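You operate a simulated robot arm through the tools that you are given. There is no shell and no other tool. Be economical: measure what you need, move in short steps, check, and stop when the job is done.

Carry out the task below with a simulated two-armed robot. There is one attempt and no reset: what you move stays moved.

TASK
Stir 3 scoops from the jar marked PLASTER into the water in the blue bowl till smooth.
Fine: use the steel scoop and the wooden stick, stand them back in their cups; lay the lid on the mat.

It is judged by the outcome, as a careful person would: the job done as asked, and still so three seconds after it is handed in. It fails if anything else is knocked over, pushed out of place, dropped, spilled or broken. A push-on lid holds only when it is set on centred and level and pressed home; a screw cap is set on level and turned clockwise until tight.

THE ROBOT
Two 7-joint arms with two-finger parallel grippers on one trunk, on a base that drives. Base frame: it is fixed to the floor where the robot stands at the start and does not move with it; the origin is under the middle of the robot, x ahead of it, y to its left, z up; the surface under the hand at the start is at about z = 743. Readings come in mm, rad, newtons and seconds.
The left shoulder is at the start at [70, 163, 1170], the right one opposite. With the tool pointing down near the work surface each hand reaches from about 360 to 860 mm from the robot's upright axis, wherever it stands, measured 20 degrees to its own side. Places, roughly: black bowl [6500, 750, 750]; grey cup [400, -300, 800]; white cup [400, -400, 800]. Payload 3.43 kg a hand.
Tool frame (each hand has its own): the origin (TCP) lies between the finger pads and is the grasp point; the fingertips stand 34 mm ahead of it; z points along the fingers, y is the line along which they close. The gripper opens to 128 mm. The fingers are 24 mm wide and 12 mm thick; the gripper's body (48 by 130 mm) begins 96 mm behind the TCP.
Orientation is that of the tool frame in the base frame, as [roll, pitch, yaw] about the fixed x, y, z axes, in that order (R = Rz(yaw) Ry(pitch) Rx(roll)). With the fingers straight down and closing along the base's y, the tool's x points along the base's -x, its y along +y and its z along -z.

THE INTERFACE
- The arms move only by the tool nudge_tool. It takes "left_steps", "right_steps" or both (then of equal length, played together; a hand with none holds still); each is a list of rows, each a list of 7 numbers: the shift along the tool's x, y, z in mm, then the turn, a rotation vector about the tool's x, y, z in rad, then the finger opening in mm, from 0 to 128. In form: [[dx, dy, dz, rx, ry, rz, gripper], ...]. A call has 1 to 20 rows; each row shifts and turns the commanded pose from where the row before left it, along the tool's axes as they then stand. Each row takes 0.2 s and may step no farther than 50 mm and 0.15 rad from the row before; otherwise, or with a gripper value out of range, the whole call is refused. A pose out of reach is approached as far as the arm can. The call stops where the force on the tool passes 40 N (or 10 N more than at its start, if that is more) or the arm is blocked; 0.2 s more then pass. Each finger travels about 153 mm/s and halts on what it meets, pressing with about 43 N; the grip force reading is that of the motor and also rises with nothing between the fingers. The clock runs only during rows and for 0.2 s after the last one: add rows that do not move to give the fingers time. The reply holds the time, the measured pose of the TCP, the force on the tool along the base axes, the opening and the grip force, in the units named above and with some noise, with the torque about the TCP (base axes, N m) and any sound that the robot's microphone picked up.
- Cameras (640 x 400 px; columns grow to the right, rows downward): "scene" is now at [138, -28.7, 1401.4]; the picture's right is [-0.29, -0.96, 0.00], its down [-0.52, 0.16, -0.84] and it looks along [0.81, -0.25, -0.54] (base axes); focal length 214 px, centre (320, 200). "left" rides on the left gripper at [76, 11, -160] in its tool frame; the picture's right is [-0.15, 0.99, 0.00], its down [-0.88, -0.13, -0.46] and it looks along [-0.45, -0.07, 0.89] (tool axes); focal length 234 px, centre (320, 200). "right" rides on the right gripper at [76, -11, -160] in its tool frame; the picture's right is [0.15, 0.99, 0.00], its down [-0.88, 0.13, -0.46] and it looks along [-0.45, 0.07, 0.89] (tool axes); focal length 234 px, centre (320, 200). There is no depth. A picture from a camera that has moved, and an enlarged one, comes with that camera's place and axes in the base frame and with its lens.
- capture(camera): a new picture of that camera. The clock stands still meanwhile.
- move_column(by): slides the trunk up (or, below 0, down) by that many mm; the arms and the scene camera ride with it, the base frame stays. It gives what a move gives, with no picture.
- roll_base(legs): drives the robot by 1 to 6 legs, each [ahead, left, turn to the left] in mm, mm and rad, along the robot's own axes; the way and the turn of a leg run together, so that a leg with both is an arc; at most 1500 mm and 3.142 rad a leg. The arms and the cameras ride along, it lands a little off, and it stops where it bumps. It gives what a move gives.
- turn_head(pan, tilt): turns the head with the scene camera to pan (to the left, within 1.501 rad either way) and tilt (down, from -0.506 to 1.204), counted from straight ahead of the robot. It gives what a move gives.
- close_up(camera, box): a new picture of the part [left, top, right, bottom] of that camera's present view, enlarged. The clock stands still meanwhile.
- sign_off(): hands the job in; it is judged then, once.

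Go step by step. Nothing tells you exact positions but the pictures and the camera data: compare them with the known pose of the tool, close in by small moves and look again before you grip or let go. The budget is 120 turns and 92 pictures, counting those below and the enlarged ones. Unless the task says otherwise, let go and move clear before handing in, and close with one line.

The tools are called after "Request:" as a command line: name --argument value ..., lists and objects as JSON in quotes. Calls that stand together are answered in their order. nudge_tool: Moves the arms, as the interface text tells. Its arguments: {"type":"object","properties":{"left_steps":{"type":"array","items":{"type":"array","items":{"type":"number"}}},"right_steps":{"type":"array","items":{"type":"array","items":{"type":"number"}}}},"required":[]} The other tools are called the same way: move_column (by) slides the trunk up or down; roll_base (legs) drives the base; turn_head (pan, tilt) turns the head that bears the scene camera; capture (camera) takes a picture; close_up (camera, box) takes an enlarged picture of a part of a camera's view; sign_off () hands the job in.

At the start:

```text
time_s: 0.0
left_position: [585.5, 92.2, 1256.0]
left_orientation: [3.141, -0.001, -3.141]
left_wrist_force: [0.1, -1.3, 0.2]
left_ft_torque: [-0.01, -0.01, -0.03]
left_gripper_width: 128.0
left_finger_force: 0.1
right_position: [521.3, -500.3, 1206.0]
right_orientation: [-3.14, -0.001, 3.141]
right_wrist_force: [-0.1, 0.0, -0.9]
right_ft_torque: [0.03, -0.01, -0.03]
right_gripper_width: 128.1
right_finger_force: 0.0
trunk travel left (down, up): [-650.0, 290.0]
robot x, y, heading: [2.0, 2.1, -0.005]
head pan, tilt: [-0.298, 0.569]
```

scene: 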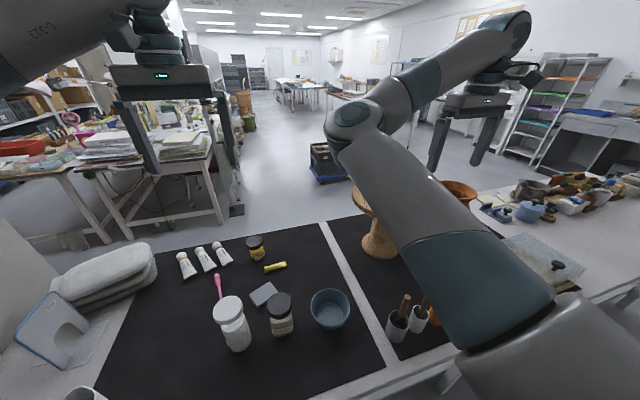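
right: 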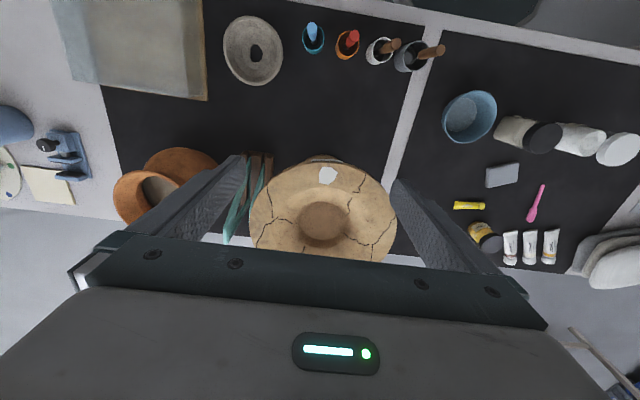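
left: 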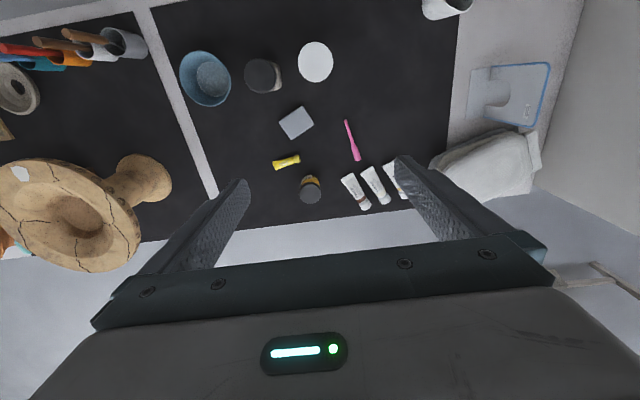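

I see two jars and a blue bowl on a black mat, and cups with tools on the right-hand mat. I'll enlarge the views to read labels and identify the tools.

Request:
close_up --camera "scene" --box '[160, 220, 380, 370]'

Request:
close_up --camera "right" --box '[210, 0, 530, 200]'

Request:
close_up --camera "left" --box '[0, 0, 480, 200]'

```text
2.67 times, centred on (270, 295) of scene
camera zoom: at [138.0, -28.7, 1401.4], right [-0.29, -0.96, 0.0], down [-0.52, 0.16, -0.84], along [0.81, -0.25, -0.54], focal length 572 px, centre (453, -53)
```

zoom: 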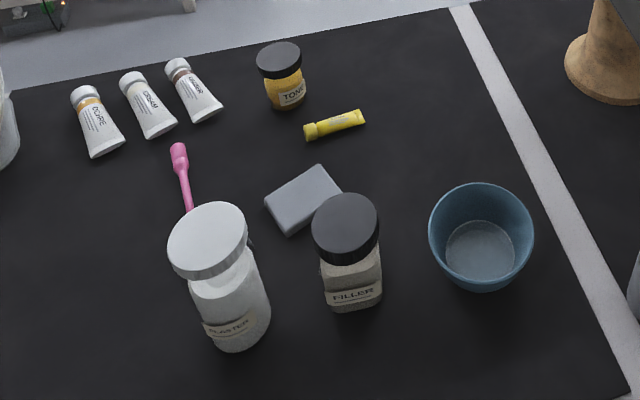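

```text
2.00 times, centred on (370, 100) of right
camera zoom: at [444.9, -510.7, 1365.7], right [-0.15, 0.99, 0.0], down [0.88, 0.13, 0.46], along [0.45, 0.07, -0.89], focal length 468 px, centre (220, 400)
```

zoom: 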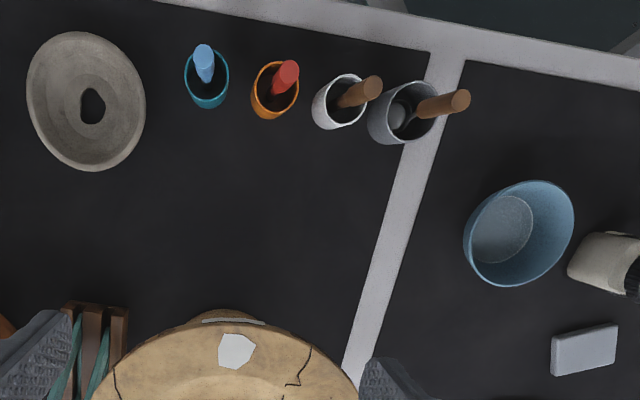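

```text
1.33 times, centred on (240, 100) of left
camera zoom: at [510.6, 102.5, 1415.1], right [0.15, 0.99, 0.0], down [0.88, -0.13, 0.46], along [0.45, -0.07, -0.89], focal length 312 px, centre (427, 333)
```

zoom: 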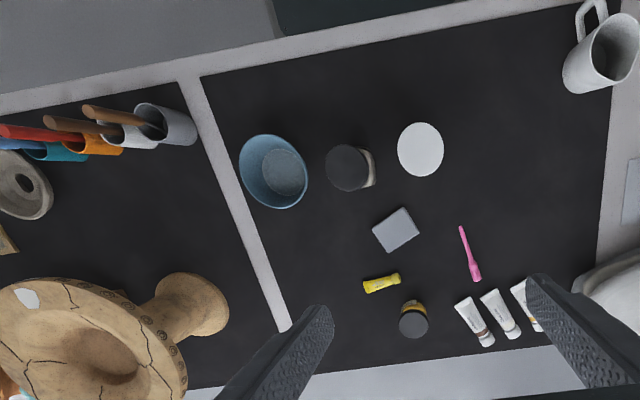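

The PLASTER jar is the white-lidded one, lid top at about (479, 96, 908); the bowl is at about (467, -160). I'll bring the right hand back over the cups to see the tools and turn the head towards them.

Request:
nudge_tool --right_steps '[[40, 25, 0, 0, 0, 0, 128], [40, 25, 30, 0, 0, 0, 128], [40, 25, 30, 0, 0, 0, 128], [40, 25, 30, 0, 0, 0, 128], [30, 0, 0, 0, 0, 0, 128], [0, 0, 0, 0, 0, 0, 128]]'

Request:
capture --camera "right"

Request:
capture --camera "scene"

```text
refused: row 2 steps farther than a row can; nothing moved
```

```text
85 pictures are left
camera right: at [444.9, -510.7, 1365.7], right [-0.15, 0.99, 0.0], down [0.88, 0.13, 0.46], along [0.45, 0.07, -0.89], focal length 234 px, centre (320, 200)
```

right: 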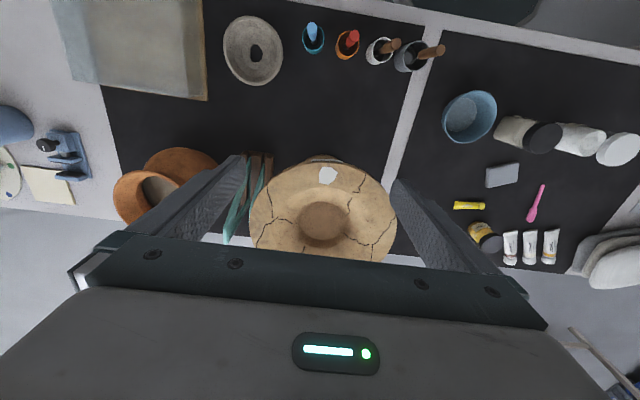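

```text
84 pictures are left
camera scene: at [138.0, -28.7, 1401.4], right [-0.29, -0.96, 0.0], down [-0.52, 0.16, -0.84], along [0.81, -0.25, -0.54], focal length 214 px, centre (320, 200)
```

scene: 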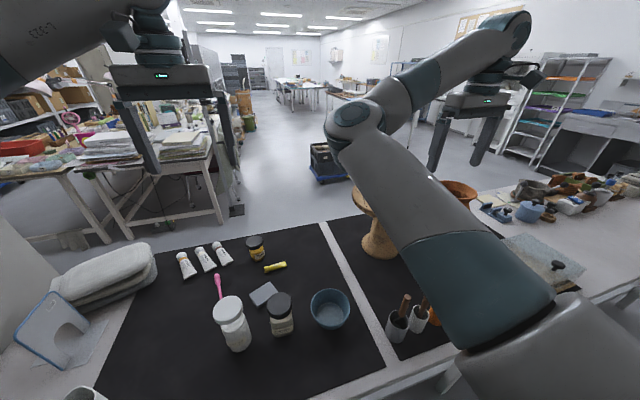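

That step was too long, so nothing moved; I'll use shorter rows.

Request:
nudge_tool --right_steps '[[30, 20, 0, 0, 0, 0, 128], [30, 20, 25, 0, 0, 0, 128], [30, 20, 25, 0, 0, 0, 128], [30, 20, 25, 0, 0, 0, 128], [30, 20, 25, 0, 0, 0, 128], [20, 0, 20, 0, 0, 0, 128], [0, 0, 0, 0, 0, 0, 128]]'

```text
time_s: 1.6
left_position: [585.3, 92.5, 1256.5]
left_orientation: [3.141, 0.0, 3.141]
left_wrist_force: [-0.2, 0.0, 0.2]
left_ft_torque: [0.01, -0.01, -0.02]
left_gripper_width: 128.1
left_finger_force: 0.1
right_position: [351.1, -397.2, 1085.1]
right_orientation: [3.14, 0.001, 3.142]
right_wrist_force: [0.0, 0.4, 0.1]
right_ft_torque: [-0.05, 0.04, -0.03]
right_gripper_width: 128.1
right_finger_force: 0.0
trunk travel left (down, up): [-650.0, 290.0]
robot x, y, heading: [-1.8, -0.0, -0.005]
head pan, tilt: [-0.298, 0.569]
```

Request:
close_up --camera "right" --box '[160, 0, 480, 200]'

Request:
turn_head --pan -0.35 --tilt 0.9

Request:
capture --camera "scene"

```text
2.00 times, centred on (320, 100) of right
camera zoom: at [275.1, -408.7, 1244.9], right [-0.15, 0.99, 0.0], down [0.88, 0.13, 0.46], along [0.45, 0.07, -0.89], focal length 468 px, centre (320, 400)
```

zoom: 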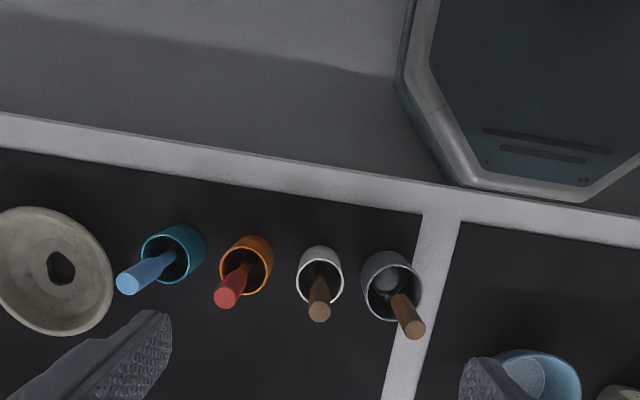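

```text
time_s: 2.4
left_position: [586.4, 91.4, 1255.6]
left_orientation: [3.14, -0.001, 3.14]
left_wrist_force: [0.4, 0.2, -0.6]
left_ft_torque: [0.0, 0.02, 0.02]
left_gripper_width: 127.9
left_finger_force: 0.0
right_position: [350.9, -398.8, 1086.2]
right_orientation: [3.141, 0.002, 3.141]
right_wrist_force: [-0.3, 0.5, 0.8]
right_ft_torque: [-0.04, 0.01, -0.02]
right_gripper_width: 128.0
right_finger_force: 0.1
trunk travel left (down, up): [-650.0, 290.0]
robot x, y, heading: [-1.4, -1.3, 0.006]
head pan, tilt: [-0.351, 0.901]
```

```text
82 pictures are left
camera scene: at [123.5, -28.6, 1373.9], right [-0.34, -0.94, 0.0], down [-0.74, 0.27, -0.62], along [0.58, -0.21, -0.78], focal length 214 px, centre (320, 200)
```

scene: 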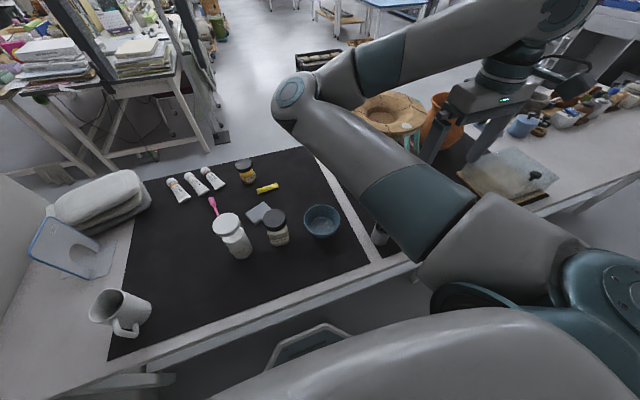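

Scoop (steel ball end visible, wooden handle) stands in the grey cup near (372, -324), the wooden stick in the white cup. Now a closer look at the jar and lid.

Request:
close_up --camera "scene" --box '[200, 190, 360, 290]'

Request:
close_up --camera "right" --box '[220, 80, 400, 190]'

```text
4.00 times, centred on (280, 240) of scene
camera zoom: at [123.5, -28.6, 1373.9], right [-0.34, -0.94, 0.0], down [-0.74, 0.27, -0.62], along [0.58, -0.21, -0.78], focal length 858 px, centre (480, 40)
```

zoom: 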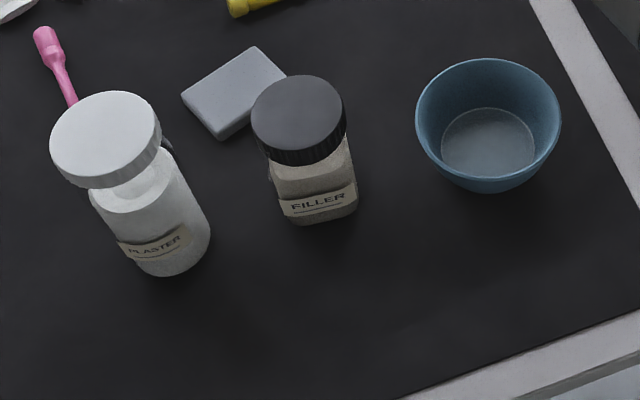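

```text
3.56 times, centred on (310, 135) of right
camera zoom: at [275.4, -409.5, 1244.8], right [-0.15, 0.99, 0.0], down [0.88, 0.13, 0.46], along [0.45, 0.07, -0.89], focal length 833 px, centre (356, 431)
```

zoom: 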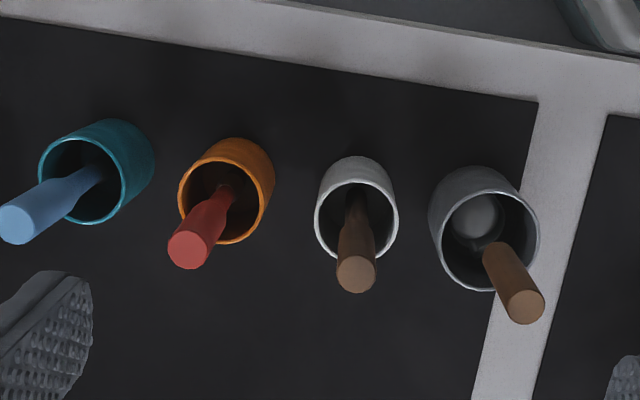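

The lid has ribbing, so likely a screw cap: I'll steady the jar with the left hand from the left, and turn the lid with the right from above. First I orient the left hand in free air.

Request:
nudge_tool --left_steps '[[10, 0, 0, 0, 0, -0.1428, 128], [10, 0, 0, 0, 0, -0.1428, 128], [10, 0, 0, 0, 0, -0.1428, 128], [10, 0, 0, 0, 0, -0.1428, 128], [0, 0, 0, 0, 0, -0.1428, 128], [0, 0, 0, 0, 0, -0.1428, 128], [0, 0, 0, 0, 0, -0.1428, 128], [0, 0, 0, 0, 0, -0.1428, 128], [0, 0, 0, 0, 0, -0.1428, 128], [-20, 0, 0, 0, 0, -0.1428, 128], [-30, 0, 0, 0, 0, -0.1428, 128], [-30, 0, 0, 0, 0.137, 0, 128], [-30, 0, 0, 0, 0.137, 0, 128], [-20, 0, 0, 0, 0.137, 0, 128], [0, 0, 0, 0, 0.137, 0, 128], [0, 0, 0, 0, 0.137, 0, 128], [0, 0, 0, 0, 0.137, 0, 128], [0, 0, 0, 0, 0.137, 0, 128], [0, 0, 0, 0, 0, 0, 128]]'

```text
time_s: 6.4
left_position: [556.8, 211.3, 1245.0]
left_orientation: [-3.139, -0.96, -1.572]
left_wrist_force: [-0.5, -0.5, 0.8]
left_ft_torque: [0.01, 0.01, -0.04]
left_gripper_width: 127.9
left_finger_force: 0.1
right_position: [351.8, -398.6, 1084.8]
right_orientation: [3.141, 0.001, -3.141]
right_wrist_force: [0.1, 0.4, 0.1]
right_ft_torque: [0.04, 0.01, -0.01]
right_gripper_width: 127.8
right_finger_force: 0.0
trunk travel left (down, up): [-650.0, 290.0]
robot x, y, heading: [1.9, 1.1, -0.001]
head pan, tilt: [-0.351, 0.901]
```

Request:
nudge_tool --left_steps '[[-32.4, 8.7, 23.5, 0, 0, 0, 128], [-32.4, 8.7, 23.5, 0, 0, 0, 128], [-32.4, 8.7, 23.5, 0, 0, 0, 128], [-32.4, 8.7, 23.5, 0, 0, 0, 128], [-32.4, 8.7, 23.5, 0, 0, 0, 128], [-32.4, 8.7, 23.5, 0, 0, 0, 128], [-32.4, 8.7, 23.5, 0, 0, 0, 128], [-32.4, 8.7, 23.5, 0, 0, 0, 128], [-32.4, 8.7, 23.5, 0, 0, 0, 128], [0, 0, 0, 0, 0, 0, 128]]'

Request:
capture --camera "left"

Request:
capture --camera "scene"

```text
time_s: 8.6
left_position: [479.4, 204.8, 887.7]
left_orientation: [-3.141, -0.958, -1.572]
left_wrist_force: [0.1, -0.1, -0.3]
left_ft_torque: [0.03, -0.01, -0.01]
left_gripper_width: 128.1
left_finger_force: 0.1
right_position: [351.2, -398.7, 1083.8]
right_orientation: [3.141, -0.002, -3.141]
right_wrist_force: [0.5, 1.5, 0.3]
right_ft_torque: [-0.01, -0.03, 0.01]
right_gripper_width: 128.0
right_finger_force: 0.1
trunk travel left (down, up): [-650.0, 290.0]
robot x, y, heading: [0.0, 2.4, 0.0]
head pan, tilt: [-0.351, 0.901]
```

```text
79 pictures are left
camera left: at [469.3, 291.4, 1041.3], right [-0.99, 0.08, -0.12], down [0.13, 0.88, -0.46], along [0.07, -0.47, -0.88], focal length 234 px, centre (320, 200)
```

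left: 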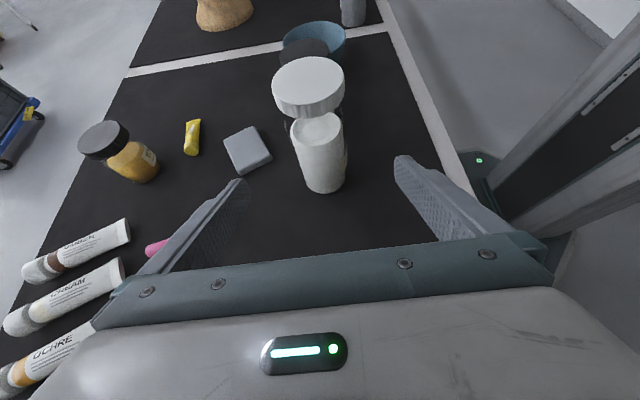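

```text
78 pictures are left
camera scene: at [123.4, -28.6, 1373.8], right [-0.34, -0.94, 0.0], down [-0.74, 0.27, -0.62], along [0.58, -0.21, -0.78], focal length 214 px, centre (320, 200)
```

scene: 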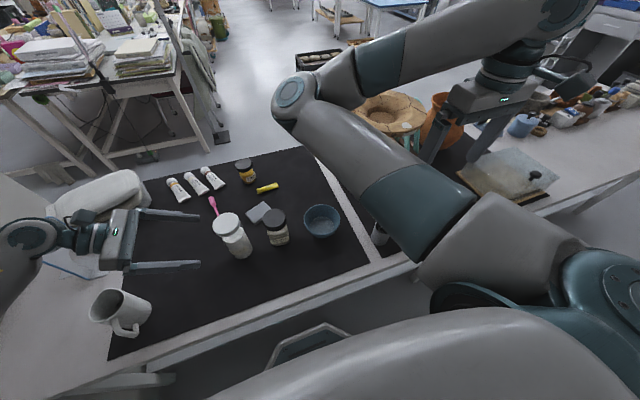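

Jar is centred between the fingers. I advance along the finger direction to the jar body.

Request:
nudge_tool --left_steps '[[0, 0, 33, 0, 0, 0, 128], [0, 0, 33, 0, 0, 0, 128], [0, 0, 33, 0, 0, 0, 128], [0, 0, 34, 0, 0, 0, 128], [0, 0, 0, 0, 0, 0, 128]]'

Request:
capture --camera "left"

Request:
close_up --camera "scene" --box '[120, 180, 280, 280]'

```text
time_s: 9.8
left_position: [477.3, 97.7, 809.6]
left_orientation: [-3.14, -0.959, -1.57]
left_wrist_force: [-0.2, -0.2, -0.8]
left_ft_torque: [-0.03, 0.02, -0.02]
left_gripper_width: 128.1
left_finger_force: 0.1
right_position: [350.3, -398.5, 1083.8]
right_orientation: [3.142, -0.003, -3.141]
right_wrist_force: [-0.4, -0.1, -0.3]
right_ft_torque: [-0.01, 0.0, 0.03]
right_gripper_width: 128.1
right_finger_force: 0.0
trunk travel left (down, up): [-650.0, 290.0]
robot x, y, heading: [-2.7, 2.2, 0.001]
head pan, tilt: [-0.351, 0.901]
```

```text
77 pictures are left
camera left: at [466.6, 184.0, 962.9], right [-0.99, 0.08, -0.12], down [0.13, 0.88, -0.46], along [0.07, -0.47, -0.88], focal length 234 px, centre (320, 200)
```

left: 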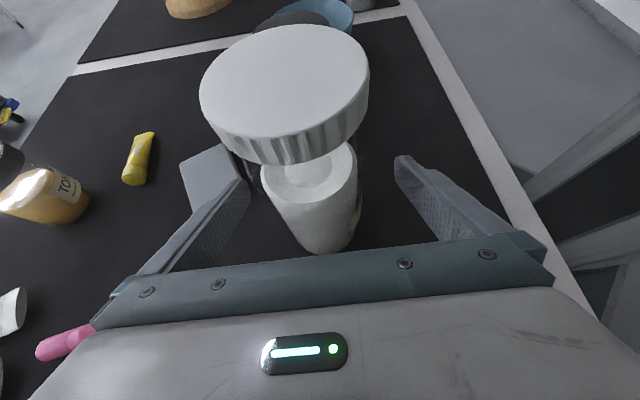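

```text
4.00 times, centred on (200, 230) of scene
camera zoom: at [123.1, -27.9, 1373.9], right [-0.34, -0.94, 0.0], down [-0.74, 0.27, -0.62], along [0.58, -0.21, -0.78], focal length 858 px, centre (800, 80)
```

zoom: 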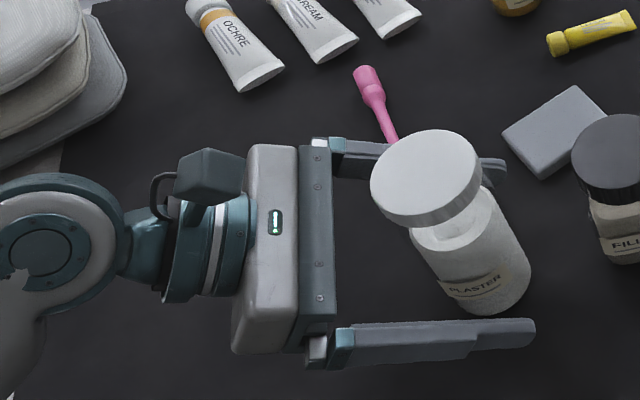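

Well placed; I shift 3 mm and close on the jar.

Request:
nudge_tool --left_steps '[[0, -3, 0, 0, 0, 0, 128], [0, 0, 0, 0, 0, 0, 90], [0, 0, 0, 0, 0, 0, 74], [0, 0, 0, 0, 0, 0, 66], [0, 0, 0, 0, 0, 0, 58], [0, 0, 0, 0, 0, 0, 50], [0, 0, 0, 0, 0, 0, 50]]'

```text
time_s: 11.4
left_position: [480.8, 98.0, 809.6]
left_orientation: [3.141, -0.959, -1.57]
left_wrist_force: [-0.3, -0.6, 0.7]
left_ft_torque: [-0.01, 0.17, 0.04]
left_gripper_width: 63.7
left_finger_force: 42.9
right_position: [351.3, -398.1, 1084.4]
right_orientation: [-3.141, 0.002, -3.14]
right_wrist_force: [0.3, 0.1, 0.4]
right_ft_torque: [0.02, -0.03, 0.01]
right_gripper_width: 128.1
right_finger_force: 0.0
trunk travel left (down, up): [-650.0, 290.0]
robot x, y, heading: [5.5, 2.4, 0.002]
head pan, tilt: [-0.351, 0.901]
```

Jar is held (64 mm wide). Now the right hand goes above the lid, turned clockwise beforehand to leave unscrewing travel.

Request:
nudge_tool --right_steps '[[-10.75, 41.1, 0, 0, 0, 0, 110], [-10.75, 41.1, 0, 0, 0, 0, 110], [-10.75, 41.1, 0, 0, 0, 0, 110], [-10.75, 41.1, 0, 0, 0, 0, 110], [-10.75, 41.1, 0, 0, 0, 0, 110], [-10.75, 41.1, 0, 0, 0, 0, 110], [-10.75, 41.1, 0, 0, 0, 0, 110], [-10.75, 41.1, 0, 0, 0, 0, 110], [-10.75, 41.1, 0, 0, 0, 0, 110], [-10.75, 41.1, 0, 0, 0, 0, 110], [-10.75, 41.1, 0, 0, 0, 0, 110], [-10.75, 41.1, 0, 0, 0, 0, 110], [0, 0, 0, 0, 0, 0.131, 110], [0, 0, 0, 0, 0, 0.131, 110], [0, 0, 0, 0, 0, 0.131, 110], [0, 0, 0, 0, 0, 0.131, 110], [0, 0, 0, 0, 0, 0.131, 110], [0, 0, 0, 0, 0, 0.131, 110], [0, 0, 0, 0, 0, 0.131, 110], [0, 0, 0, 0, 0, 0.131, 110]]'

Request:
capture --camera "right"

Request:
capture --camera "scene"

```text
time_s: 15.6
left_position: [481.6, 96.8, 808.7]
left_orientation: [-3.141, -0.959, -1.572]
left_wrist_force: [-0.1, -0.3, 0.8]
left_ft_torque: [0.06, 0.16, 0.01]
left_gripper_width: 63.8
left_finger_force: 42.7
right_position: [295.3, -329.2, 1130.5]
right_orientation: [3.141, -0.001, 2.093]
right_wrist_force: [0.0, 0.1, 0.0]
right_ft_torque: [0.0, -0.01, -0.02]
right_gripper_width: 109.8
right_finger_force: 0.1
right hand out of reach, approached as far as the arm can: row 1, 2, 3, 4, 5, 6, 7, 8, 9, 10, 11, 12
trunk travel left (down, up): [-650.0, 290.0]
robot x, y, heading: [-1.9, -3.6, -0.003]
head pan, tilt: [-0.351, 0.901]
```

```text
75 pictures are left
camera right: at [248.5, -267.5, 1290.8], right [0.79, 0.62, 0.0], down [0.55, -0.7, 0.46], along [0.28, -0.36, -0.89], focal length 234 px, centre (320, 200)
```

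right: 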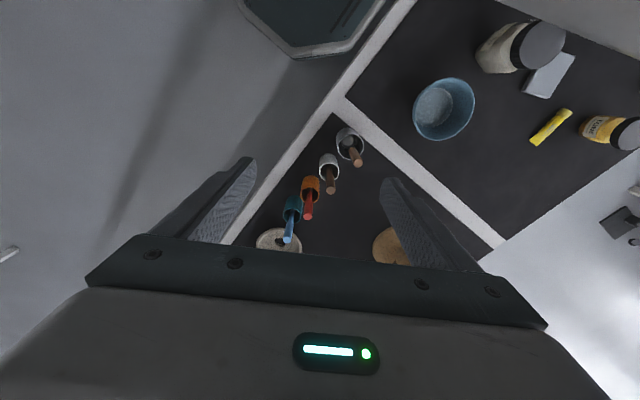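

```text
74 pictures are left
camera scene: at [123.4, -28.4, 1373.8], right [-0.34, -0.94, 0.0], down [-0.74, 0.27, -0.62], along [0.58, -0.21, -0.78], focal length 214 px, centre (320, 200)
```

scene: 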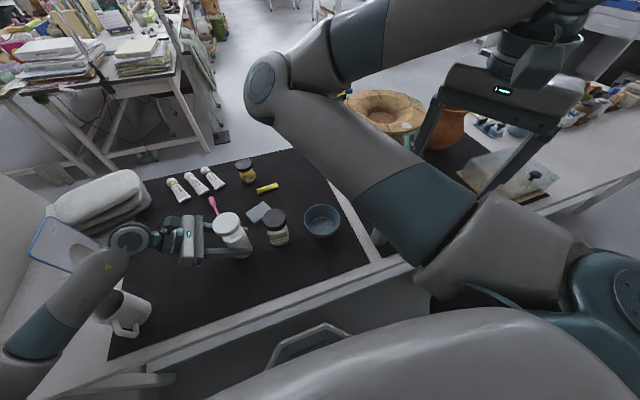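

The straight path ran out of the right arm's reach (too near the body). I'll take it further forward first, then across.

Request:
nudge_tool --right_steps '[[-7.3, 39, 0, 0, 0, 0, 110], [-7.3, 39, 0, 0, 0, 0, 110], [-7.3, 39, 0, 0, 0, 0, 110], [-7.3, 39, 0, 0, 0, 0, 110], [-7.3, 39, 0, 0, 0, 0, 110], [-7.3, 39, 0, 0, 0, 0, 110], [35.6, 15.4, 7.8, 0, 0, 0, 110], [35.6, 15.4, 7.8, 0, 0, 0, 110], [35.6, 15.4, 7.8, 0, 0, 0, 110], [35.6, 15.4, 7.8, 0, 0, 0, 110], [0, 0, 0, 0, 0, 0, 110]]'

```text
time_s: 18.0
left_position: [480.6, 97.9, 809.7]
left_orientation: [3.14, -0.96, -1.571]
left_wrist_force: [0.2, 0.5, 1.8]
left_ft_torque: [0.02, 0.16, 0.02]
left_gripper_width: 63.7
left_finger_force: 43.3
right_position: [407.7, -388.7, 1100.4]
right_orientation: [-3.141, -0.002, 2.094]
right_wrist_force: [0.7, -0.2, 0.0]
right_ft_torque: [0.02, -0.02, 0.01]
right_gripper_width: 109.8
right_finger_force: 0.0
right hand out of reach, approached as far as the arm can: row 1, 2, 3, 4, 5, 6, 7, 8, 9, 10
trunk travel left (down, up): [-650.0, 290.0]
robot x, y, heading: [2.8, -3.3, -0.002]
head pan, tilt: [-0.351, 0.901]
```

I'll check with a hold row whether the commanded pose matches the measured one.

Request:
nudge_tool --right_steps '[[0, 0, 0, 0, 0, 0, 110]]'

Request:
nudge_tool --right_steps '[[0, 40, 0, 0, 0, 0, 110], [0, 0, 0, 0, 0, 0, 110]]'

```text
time_s: 18.4
left_position: [480.7, 96.8, 808.7]
left_orientation: [-3.14, -0.96, -1.571]
left_wrist_force: [-0.5, -0.5, 0.1]
left_ft_torque: [0.04, 0.23, 0.02]
left_gripper_width: 63.3
left_finger_force: 42.9
right_position: [406.4, -387.5, 1100.1]
right_orientation: [-3.141, 0.0, 2.093]
right_wrist_force: [-0.1, 0.1, -0.6]
right_ft_torque: [0.0, -0.01, -0.01]
right_gripper_width: 110.0
right_finger_force: 0.1
trunk travel left (down, up): [-650.0, 290.0]
robot x, y, heading: [1.6, -2.8, -0.001]
head pan, tilt: [-0.351, 0.901]
```

```text
time_s: 19.0
left_position: [480.8, 97.2, 810.0]
left_orientation: [-3.14, -0.958, -1.57]
left_wrist_force: [0.0, 1.2, 1.0]
left_ft_torque: [0.05, 0.23, 0.05]
left_gripper_width: 63.5
left_finger_force: 42.5
right_position: [438.6, -394.1, 1100.6]
right_orientation: [3.14, -0.001, 2.094]
right_wrist_force: [0.3, 0.9, 0.7]
right_ft_torque: [0.0, 0.0, -0.03]
right_gripper_width: 110.1
right_finger_force: 0.0
right hand out of reach, approached as far as the arm can: row 1
trunk travel left (down, up): [-650.0, 290.0]
robot x, y, heading: [-0.7, -1.6, 0.001]
head pan, tilt: [-0.351, 0.901]
```

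Commands are clamped to what was reached. I'll test going further forward before moving left, staying high.

Request:
nudge_tool --right_steps '[[-20, 34.7, -10, 0, 0, 0, 110], [-20, 34.7, -10, 0, 0, 0, 110], [-20, 34.7, -10, 0, 0, 0, 110], [-20, 34.7, -10, 0, 0, 0, 110], [-10, 17, -10, 0, 0, 0, 110], [34.7, 20, 0, 0, 0, 0, 110], [34.7, 20, 0, 0, 0, 0, 110], [34.7, 20, 0, 0, 0, 0, 110], [34.7, 20, 0, 0, 0, 0, 110], [0, 0, 0, 0, 0, 0, 110]]'

Request:
capture --camera "scene"

```text
time_s: 21.2
left_position: [481.1, 97.1, 809.5]
left_orientation: [-3.141, -0.959, -1.569]
left_wrist_force: [0.8, -1.5, 0.9]
left_ft_torque: [-0.04, 0.07, 0.04]
left_gripper_width: 63.5
left_finger_force: 42.7
right_position: [614.8, -364.6, 1151.6]
right_orientation: [-3.14, -0.001, 2.094]
right_wrist_force: [-0.3, -0.3, -1.4]
right_ft_torque: [-0.01, -0.03, -0.01]
right_gripper_width: 109.9
right_finger_force: 0.0
right hand out of reach, approached as far as the arm can: row 1, 6, 7, 8, 9
trunk travel left (down, up): [-650.0, 290.0]
robot x, y, heading: [1.1, -3.8, -0.002]
head pan, tilt: [-0.351, 0.901]
```

```text
73 pictures are left
camera scene: at [123.5, -28.5, 1373.8], right [-0.34, -0.94, 0.0], down [-0.74, 0.27, -0.62], along [0.58, -0.21, -0.78], focal length 214 px, centre (320, 200)
```

scene: 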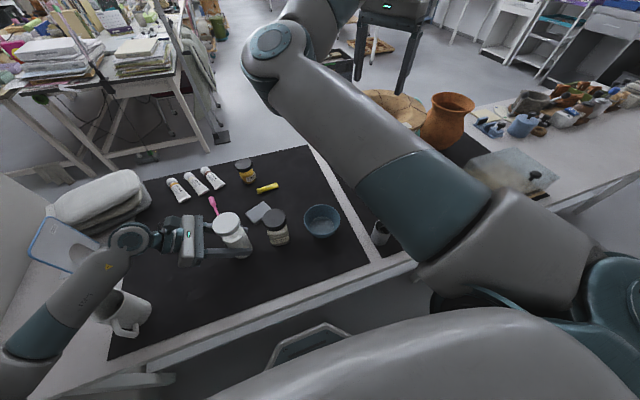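

The upper arm lies inward, elbow on the left, which limits leftward travel. I'll try turning the wrist the other way and see if that frees it.

Request:
nudge_tool --right_steps '[[0, 0, 0, 0, 0, -0.14, 110], [0, 0, 0, 0, 0, -0.14, 110], [0, 0, 0, 0, 0, -0.14, 110], [0, 0, 0, 0, 0, -0.14, 110], [0, 0, 0, 0, 0, -0.14, 110], [0, 0, 0, 0, 0, -0.14, 110], [0, 0, 0, 0, 0, -0.14, 110], [0, 0, 0, 0, 0, -0.14, 110], [0, 0, 0, 0, 0, -0.14, 110], [0, 0, 0, 0, 0, -0.14, 110], [0, 0, 0, 0, 0, -0.14, 110], [0, 0, 0, 0, 0, -0.14, 110], [0, 0, 0, 0, 0, -0.14, 110], [0, 0, 0, 0, 0, -0.14, 110], [0, 0, 0, 0, 0, -0.14, 110], [-34.8, 19.8, 0, 0, 0, 0, 110], [-34.8, 19.8, 0, 0, 0, 0, 110], [-34.8, 19.8, 0, 0, 0, 0, 110], [-34.8, 19.8, 0, 0, 0, 0, 110], [0, 0, 0, 0, 0, 0, 110]]'

Request:
capture --camera "scene"

```text
time_s: 25.4
left_position: [479.5, 97.1, 810.9]
left_orientation: [-3.141, -0.96, -1.572]
left_wrist_force: [1.7, -2.7, 1.6]
left_ft_torque: [-0.08, 0.09, 0.02]
left_gripper_width: 63.6
left_finger_force: 43.2
right_position: [613.2, -365.2, 1149.3]
right_orientation: [3.14, 0.0, -2.089]
right_wrist_force: [0.4, -0.8, 0.0]
right_ft_torque: [0.0, 0.01, 0.01]
right_gripper_width: 110.1
right_finger_force: 0.1
right hand out of reach, approached as far as the arm can: row 16, 17, 18, 19
trunk travel left (down, up): [-650.0, 290.0]
robot x, y, heading: [0.3, 3.8, -0.002]
head pan, tilt: [-0.351, 0.901]
```

```text
72 pictures are left
camera scene: at [123.5, -28.6, 1373.8], right [-0.34, -0.94, 0.0], down [-0.74, 0.27, -0.62], along [0.58, -0.21, -0.78], focal length 214 px, centre (320, 200)
```

scene: 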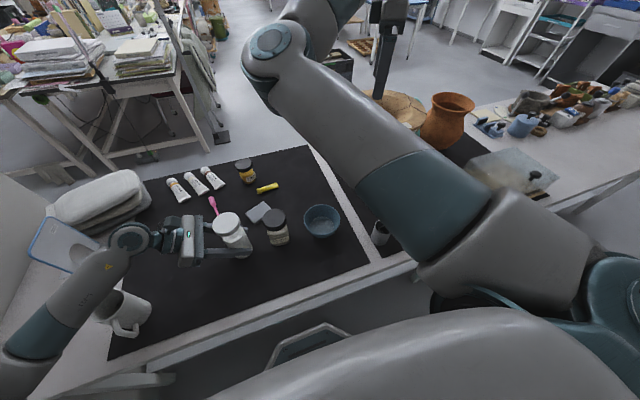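

Wrist turning did not help; the limit is at the shoulder. I'll test whether it eases lower down, in the free space behind the cups.

Request:
nudge_tool --right_steps '[[0, 0, 0, 0, 0, 0.1496, 110], [0, 0, 0, 0, 0, 0.1496, 110], [0, 0, 0, 0, 0, 0.1496, 110], [0, 0, 0, 0, 0, 0.1496, 110], [0, 0, 0, 0, 0, 0.1496, 110], [0, 0, 0, 0, 0, 0.1496, 110], [0, 0, 0, 0, 0, 0.1496, 110], [36.5, -16.2, 0, 0, 0, 0, 110], [36.5, -16.2, 0, 0, 0, 0, 110], [36.5, -16.2, 0, 0, 0, 0, 110], [36.5, -16.2, 0, 0, 0, 0, 110], [0, 0, 40, 0, 0, 0, 110], [0, 0, 40, 0, 0, 0, 110], [0, 0, 40, 0, 0, 0, 110], [0, 0, 40, 0, 0, 0, 110], [0, 40, 0, 0, 0, 0, 110], [0, 40, 0, 0, 0, 0, 110], [0, 40, 0, 0, 0, 0, 110], [0, 40, 0, 0, 0, 0, 110], [0, 0, 0, 0, 0, 0, 110]]'

Request:
capture --camera "scene"

```text
time_s: 29.6
left_position: [481.0, 97.3, 809.8]
left_orientation: [-3.14, -0.96, -1.57]
left_wrist_force: [2.5, 0.9, 1.6]
left_ft_torque: [0.11, 0.07, -0.01]
left_gripper_width: 63.6
left_finger_force: 43.3
right_position: [466.6, -401.4, 989.2]
right_orientation: [-3.141, 0.002, -3.138]
right_wrist_force: [-0.4, -0.2, -0.8]
right_ft_torque: [-0.02, 0.01, -0.01]
right_gripper_width: 109.9
right_finger_force: 0.1
right hand out of reach, approached as far as the arm can: row 16, 17, 18, 19
trunk travel left (down, up): [-650.0, 290.0]
robot x, y, heading: [1.7, -3.1, -0.001]
head pan, tilt: [-0.351, 0.901]
```

```text
71 pictures are left
camera scene: at [123.6, -28.4, 1373.8], right [-0.34, -0.94, 0.0], down [-0.74, 0.27, -0.62], along [0.58, -0.21, -0.78], focal length 214 px, centre (320, 200)
```

scene: 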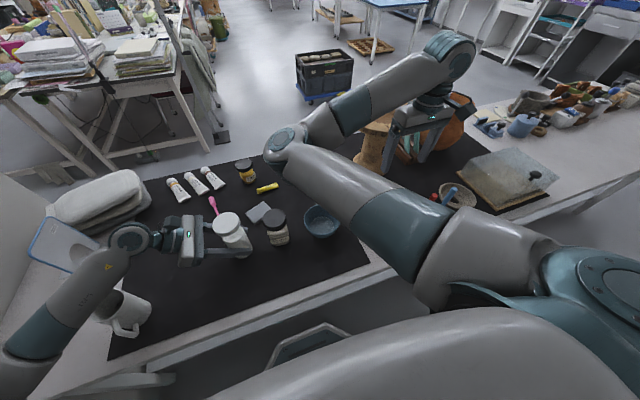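

The elbow is folded inward; crossing near full extension may let it fold the other way. I'll raise the hand, extend it forward high over the far edge, and move left there.

Request:
nudge_tool --right_steps '[[-15, 0, -40, 0, 0, 0, 110], [-15, 0, -40, 0, 0, 0, 110], [-15, 0, -40, 0, 0, 0, 110], [-15, 0, -40, 0, 0, 0, 110], [-45, 0, 0, 0, 0, 0, 110], [-45, 0, 0, 0, 0, 0, 110], [-45, 0, 0, 0, 0, 0, 110], [-45, 0, 0, 0, 0, 0, 110], [-45, 0, 0, 0, 0, 0, 110], [-45, 0, 0, 0, 0, 0, 110], [-45, 0, 0, 0, 0, 0, 110], [-10, 40, 0, 0, 0, 0, 110], [-10, 40, 0, 0, 0, 0, 110], [-10, 40, 0, 0, 0, 0, 110], [-10, 40, 0, 0, 0, 0, 110], [-10, 40, 0, 0, 0, 0, 110], [-10, 40, 0, 0, 0, 0, 110], [-10, 40, 0, 0, 0, 0, 110], [-10, 40, 0, 0, 0, 0, 110], [0, 0, 0, 0, 0, 0, 110]]'

Request:
capture --camera "scene"

```text
time_s: 33.8
left_position: [481.0, 96.6, 809.8]
left_orientation: [3.141, -0.959, -1.571]
left_wrist_force: [-0.9, 3.2, 1.1]
left_ft_torque: [0.0, 0.07, -0.05]
left_gripper_width: 63.4
left_finger_force: 43.0
right_position: [797.6, -151.1, 1140.9]
right_orientation: [3.141, 0.003, -3.138]
right_wrist_force: [0.2, -0.3, 0.6]
right_ft_torque: [0.02, -0.03, -0.01]
right_gripper_width: 109.7
right_finger_force: 0.1
right hand out of reach, approached as far as the arm can: row 10, 11, 13, 14, 15, 16, 17, 18, 19
trunk travel left (down, up): [-650.0, 290.0]
robot x, y, heading: [1.1, 3.8, -0.002]
head pan, tilt: [-0.351, 0.901]
```

```text
70 pictures are left
camera scene: at [123.3, -29.0, 1373.9], right [-0.34, -0.94, 0.0], down [-0.74, 0.27, -0.62], along [0.58, -0.21, -0.78], focal length 214 px, centre (320, 200)
```

scene: 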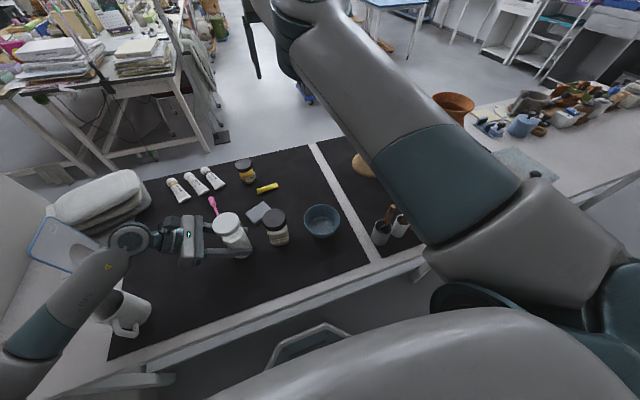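

It worked: the hand is now well to the left. I continue along the arc to the left, then pull back towards the jar, still high.

Request:
nudge_tool --right_steps '[[5, 40, 0, 0, 0, 0, 110], [5, 40, 0, 0, 0, 0, 110], [10, 40, 0, 0, 0, 0, 110], [10, 40, 0, 0, 0, 0, 110], [15, 40, 0, 0, 0, 0, 110], [30, 20, 0, 0, 0, 0, 110], [40, 0, 0, 0, 0, 0, 110], [40, 0, 0, 0, 0, 0, 110], [0, 0, 0, 0, 0, 0, 110]]'

Request:
capture --camera "scene"

```text
time_s: 35.8
left_position: [480.6, 97.0, 808.7]
left_orientation: [3.141, -0.958, -1.572]
left_wrist_force: [-2.1, 0.3, 1.4]
left_ft_torque: [0.04, 0.1, 0.11]
left_gripper_width: 63.2
left_finger_force: 42.5
right_position: [775.2, -106.1, 1156.6]
right_orientation: [-3.141, 0.0, -3.138]
right_wrist_force: [0.7, -0.5, 0.5]
right_ft_torque: [-0.02, -0.02, 0.04]
right_gripper_width: 109.7
right_finger_force: 0.1
right hand out of reach, approached as far as the arm can: row 1, 2, 3, 4, 5, 6, 7, 8
trunk travel left (down, up): [-650.0, 290.0]
robot x, y, heading: [-1.6, 0.8, 0.002]
head pan, tilt: [-0.351, 0.901]
```

```text
69 pictures are left
camera scene: at [123.4, -28.2, 1373.8], right [-0.34, -0.94, 0.0], down [-0.74, 0.27, -0.62], along [0.58, -0.21, -0.78], focal length 214 px, centre (320, 200)
```

scene: 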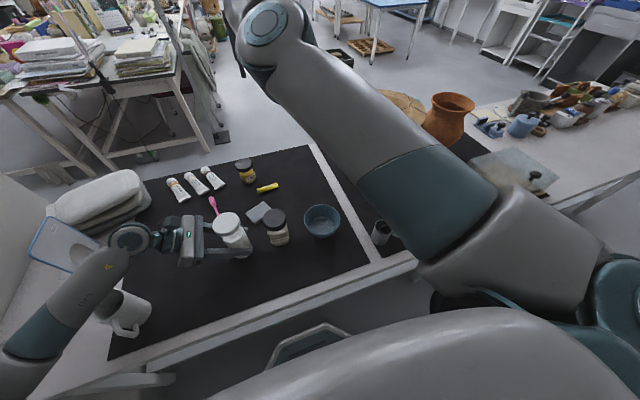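

The right arm can't reach left across the body, so I'll reposition the base (back and turned left) so that jar and bowl lie in the right hand's zone. First release the jar, retract the left hand, and look to the left for free floor.

Request:
nudge_tool --left_steps '[[0, 0, 0, 0, 0, 0, 80], [0, 0, 0, 0, 0, 0, 110], [0, 0, 0, 0, 0, 0, 128], [0, 0, -35, 0, 0, 0, 128], [0, 0, -35, 0, 0, 0, 128], [0, 0, -35, 0, 0, 0, 128], [0, 0, -35, 0, 0, 0, 128], [40, 0, 0, 0, 0, 0, 128], [40, 0, 0, 0, 0, 0, 128], [40, 0, 0, 0, 0, 0, 128], [40, 0, 0, 0, 0, 0, 128], [40, 0, 0, 0, 0, 0, 128], [0, 0, 0, 0, 0, 0, 128]]'

Request:
turn_head --pan 1.2 --tilt 0.7

Request:
capture --camera "scene"

```text
time_s: 38.6
left_position: [481.6, 95.4, 1052.0]
left_orientation: [3.141, -0.96, -1.57]
left_wrist_force: [-0.1, 0.1, 0.2]
left_ft_torque: [-0.01, 0.01, -0.01]
left_gripper_width: 127.7
left_finger_force: 0.0
right_position: [774.9, -106.3, 1158.3]
right_orientation: [-3.141, -0.001, -3.137]
right_wrist_force: [-0.5, -0.7, 0.0]
right_ft_torque: [-0.01, 0.04, -0.05]
right_gripper_width: 110.1
right_finger_force: 0.0
trunk travel left (down, up): [-650.0, 290.0]
robot x, y, heading: [-0.5, -1.6, 0.001]
head pan, tilt: [-0.351, 0.901]
```

```text
time_s: 40.2
left_position: [482.0, 95.7, 1052.2]
left_orientation: [3.142, -0.959, -1.571]
left_wrist_force: [0.5, 0.2, -0.4]
left_ft_torque: [0.03, -0.03, 0.01]
left_gripper_width: 127.9
left_finger_force: 0.1
right_position: [776.3, -106.9, 1157.3]
right_orientation: [-3.141, -0.001, -3.139]
right_wrist_force: [0.2, -0.7, -0.1]
right_ft_torque: [0.0, 0.03, -0.04]
right_gripper_width: 110.0
right_finger_force: 0.1
trunk travel left (down, up): [-650.0, 290.0]
robot x, y, heading: [4.1, 0.1, -0.0]
head pan, tilt: [1.201, 0.7]
```

```text
68 pictures are left
camera scene: at [83.4, 76.8, 1390.0], right [0.93, -0.36, 0.0], down [-0.23, -0.6, -0.76], along [0.28, 0.71, -0.64], focal length 214 px, centre (320, 200)
```

scene: 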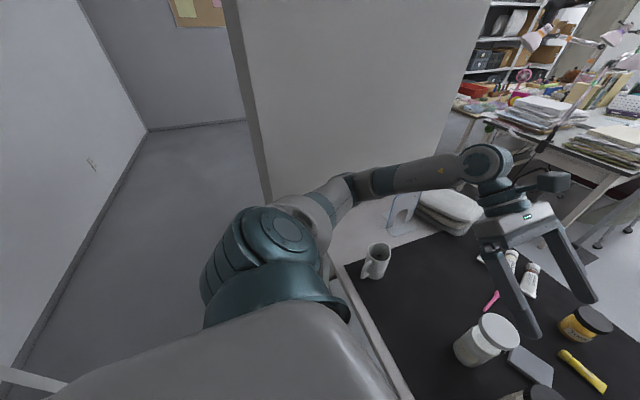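

There's a partition at y≈520 on the left, so I'll back well off before turning. First bring the right hand to its own side.

Request:
nudge_tool --right_steps '[[24, -36, 0, 0, 0, 0, 110], [24, -36, 0, 0, 0, 0, 110], [24, -36, 0, 0, 0, 0, 110], [24, -36, 0, 0, 0, 0, 110], [24, -36, 0, 0, 0, 0, 110], [24, -36, 0, 0, 0, 0, 110], [24, -36, 0, 0, 0, 0, 110], [24, -36, 0, 0, 0, 0, 110], [24, -36, 0, 0, 0, 0, 110], [0, 0, 0, 0, 0, 0, 110]]'

Request:
roll_base --legs '[[-480, 0, 0], [0, 0, 0.7]]'

```text
time_s: 42.5
left_position: [483.2, 97.3, 1053.1]
left_orientation: [3.141, -0.96, -1.569]
left_wrist_force: [-1.1, 0.3, 0.7]
left_ft_torque: [-0.04, -0.01, -0.02]
left_gripper_width: 128.0
left_finger_force: 0.1
right_position: [631.4, -423.5, 1163.0]
right_orientation: [-3.139, 0.0, -3.136]
right_wrist_force: [0.7, 0.6, 0.1]
right_ft_torque: [-0.02, 0.07, -0.04]
right_gripper_width: 110.1
right_finger_force: 0.1
right hand out of reach, approached as far as the arm can: row 1, 2, 3
trunk travel left (down, up): [-650.0, 290.0]
robot x, y, heading: [-1.8, 0.8, 0.004]
head pan, tilt: [1.201, 0.7]
```

```text
time_s: 47.2
left_position: [-173.7, 387.6, 1052.5]
left_orientation: [-3.141, -0.959, -0.856]
left_wrist_force: [-0.4, -0.2, -0.6]
left_ft_torque: [0.0, 0.01, -0.02]
left_gripper_width: 128.3
left_finger_force: 0.0
right_position: [280.5, 92.6, 1162.9]
right_orientation: [-3.14, 0.001, -2.421]
right_wrist_force: [-0.3, -0.7, -0.2]
right_ft_torque: [-0.02, 0.03, 0.05]
right_gripper_width: 110.2
right_finger_force: 0.0
trunk travel left (down, up): [-650.0, 290.0]
robot x, y, heading: [-474.4, -2.6, 0.713]
head pan, tilt: [1.201, 0.7]
```

Request:
roll_base --legs '[[233, -111, 0]]'

Request:
turn_head --pan -0.75 --tilt 0.75

Request:
capture --camera "scene"

```text
time_s: 49.0
left_position: [75.6, 453.7, 1053.4]
left_orientation: [3.141, -0.96, -0.858]
left_wrist_force: [-0.1, -0.4, 0.9]
left_ft_torque: [-0.03, 0.01, -0.03]
left_gripper_width: 127.8
left_finger_force: 0.0
right_position: [529.7, 157.8, 1162.7]
right_orientation: [3.141, 0.0, -2.423]
right_wrist_force: [-0.3, 0.0, 1.1]
right_ft_torque: [0.03, -0.03, -0.02]
right_gripper_width: 109.9
right_finger_force: 0.1
trunk travel left (down, up): [-650.0, 290.0]
robot x, y, heading: [-227.1, 67.5, 0.709]
head pan, tilt: [1.201, 0.7]
```

```text
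time_s: 50.9
left_position: [76.4, 454.6, 1052.9]
left_orientation: [-3.141, -0.961, -0.858]
left_wrist_force: [-0.1, -0.2, 0.1]
left_ft_torque: [0.01, 0.03, -0.02]
left_gripper_width: 128.1
left_finger_force: 0.0
right_position: [528.5, 158.7, 1161.8]
right_orientation: [-3.141, 0.001, -2.425]
right_wrist_force: [-0.2, 0.2, 0.5]
right_ft_torque: [-0.02, 0.01, 0.01]
right_gripper_width: 110.1
right_finger_force: 0.1
trunk travel left (down, up): [-650.0, 290.0]
robot x, y, heading: [-227.3, 66.8, 0.711]
head pan, tilt: [-0.75, 0.75]
```

```text
67 pictures are left
camera scene: at [-103.3, 93.7, 1385.7], right [-0.04, -1.0, 0.0], down [-0.68, 0.03, -0.73], along [0.73, -0.03, -0.68], focal length 214 px, centre (320, 200)
```

scene: 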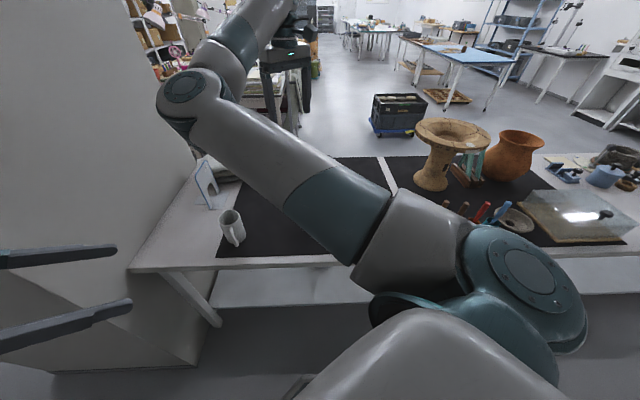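

Both hands now have the jar in their zones by calculation. Right goes above the lid (pre-turned clockwise), left goes by a safe path away from the partition to its pre-grasp.

Request:
nudge_tool --left_steps '[[1, 26, 36.3, 0, 0, 0, 128], [1, 26, 36.3, 0, 0, 0, 128], [1, 26, 36.3, 0, 0, 0, 128], [1, 26, 36.3, 0, 0, 0, 128], [1, 26, 36.3, 0, 0, 0, 128], [12.6, -25.5, 33.3, 0, 0, 0, 128], [12.6, -25.5, 33.3, 0, 0, 0, 128], [12.6, -25.5, 33.3, 0, 0, 0, 128], [12.6, -25.5, 33.3, 0, 0, 0, 128], [12.6, -25.5, 33.3, 0, 0, 0, 128], [12.6, -25.5, 33.3, 0, 0, 0, 128], [12.6, -25.5, 33.3, 0, 0, 0, 128], [12.6, -25.5, 33.3, 0, 0, 0, 128], [0, 0, 0, 0, 0, 0, 128]]' --right_steps '[[19, -3.6, 0, 0, 0, 0, 110], [19, -3.6, 0, 0, 0, 0, 110], [19, -3.6, 0, 0, 0, 0, 110], [19, -3.6, 0, 0, 0, 0, 110], [0, 0, 0, 0, 0, 0.145, 110], [0, 0, 0, 0, 0, 0.145, 110], [0, 0, 0, 0, 0, 0.145, 110], [0, 0, 0, 0, 0, 0.145, 110], [0, 0, 0, 0, 0, 0.145, 110], [0, 0, 0, 0, 0, 0.145, 110], [0, 0, 0, 0, 0, 0.145, 110], [0, 0, 0, 0, 0, 0.145, 110], [0, 0, 0, 0, 0, 0.145, 110], [0, 0, 0, 0, 0, 0, 110]]'

Request:
capture --camera "left"

Request:
capture --camera "right"

```text
time_s: 53.9
left_position: [411.9, 180.4, 882.3]
left_orientation: [-3.139, -0.96, -0.859]
left_wrist_force: [0.0, 0.7, -0.4]
left_ft_torque: [0.0, 0.01, 0.01]
left_gripper_width: 127.9
left_finger_force: 0.1
right_position: [481.4, 96.6, 1163.9]
right_orientation: [3.141, 0.002, 2.55]
right_wrist_force: [-0.4, 0.1, 0.1]
right_ft_torque: [-0.07, -0.03, 0.03]
right_gripper_width: 109.9
right_finger_force: 0.1
trunk travel left (down, up): [-650.0, 290.0]
robot x, y, heading: [-225.5, 66.6, 0.712]
head pan, tilt: [-0.75, 0.75]
```

```text
66 pictures are left
camera left: at [347.0, 237.8, 1034.6], right [-0.8, -0.58, -0.12], down [-0.48, 0.75, -0.46], along [0.36, -0.31, -0.88], focal length 234 px, centre (320, 200)
```

left: 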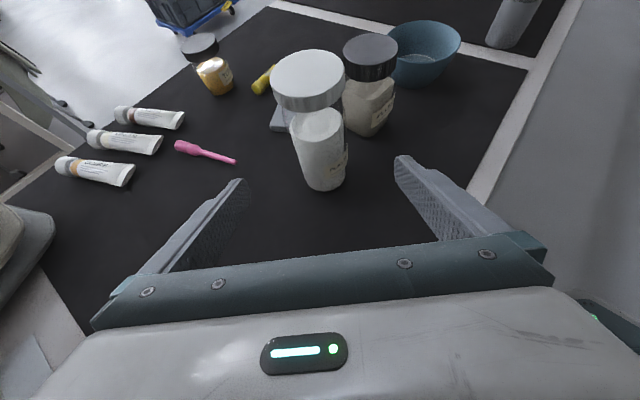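

```text
65 pictures are left
camera right: at [410.8, 130.7, 1323.6], right [0.43, 0.9, 0.0], down [0.8, -0.38, 0.46], along [0.41, -0.2, -0.89], focal length 234 px, centre (320, 200)
```

right: 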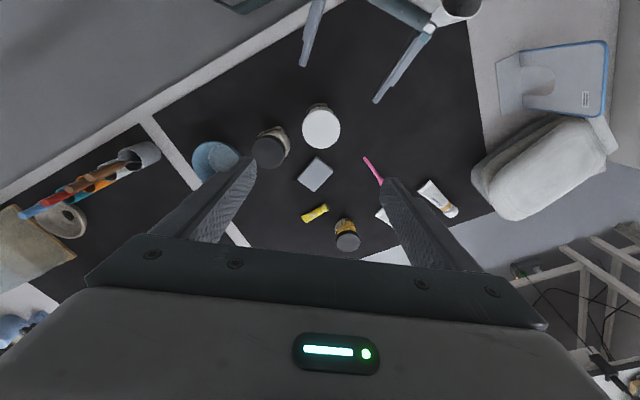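

View matches the earlier good pre-grasp. Advance and grip the jar with the left hand.

Request:
nudge_tool --left_steps '[[0, -1, 33, 0, 0, 0, 128], [0, -1, 33, 0, 0, 0, 128], [0, -1, 33, 0, 0, 0, 128], [0, 0, 33, 0, 0, 0, 128], [0, 0, 0, 0, 0, 0, 90], [0, 0, 0, 0, 0, 0, 74], [0, 0, 0, 0, 0, 0, 66], [0, 0, 0, 0, 0, 0, 58], [0, 0, 0, 0, 0, 0, 50], [0, 0, 0, 0, 0, 0, 50]]'

Request:
close_up --camera "right" --box '[200, 40, 440, 190]'

```text
time_s: 56.1
left_position: [484.8, 99.4, 804.3]
left_orientation: [3.141, -0.96, -0.858]
left_wrist_force: [0.3, -2.3, -0.9]
left_ft_torque: [-0.08, -0.14, -0.01]
left_gripper_width: 64.9
left_finger_force: 43.0
right_position: [480.3, 96.4, 1162.5]
right_orientation: [-3.141, -0.001, 2.552]
right_wrist_force: [0.2, 0.1, 0.1]
right_ft_torque: [0.01, -0.01, 0.02]
right_gripper_width: 110.0
right_finger_force: 0.0
trunk travel left (down, up): [-650.0, 290.0]
robot x, y, heading: [-227.1, 67.7, 0.711]
head pan, tilt: [-0.75, 0.75]
```

```text
2.67 times, centred on (320, 115) of right
camera zoom: at [411.8, 129.6, 1323.0], right [0.43, 0.9, 0.0], down [0.8, -0.38, 0.46], along [0.41, -0.19, -0.89], focal length 624 px, centre (320, 427)
```

zoom: 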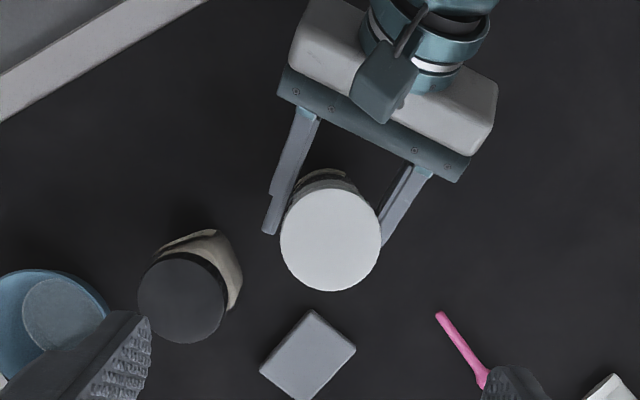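

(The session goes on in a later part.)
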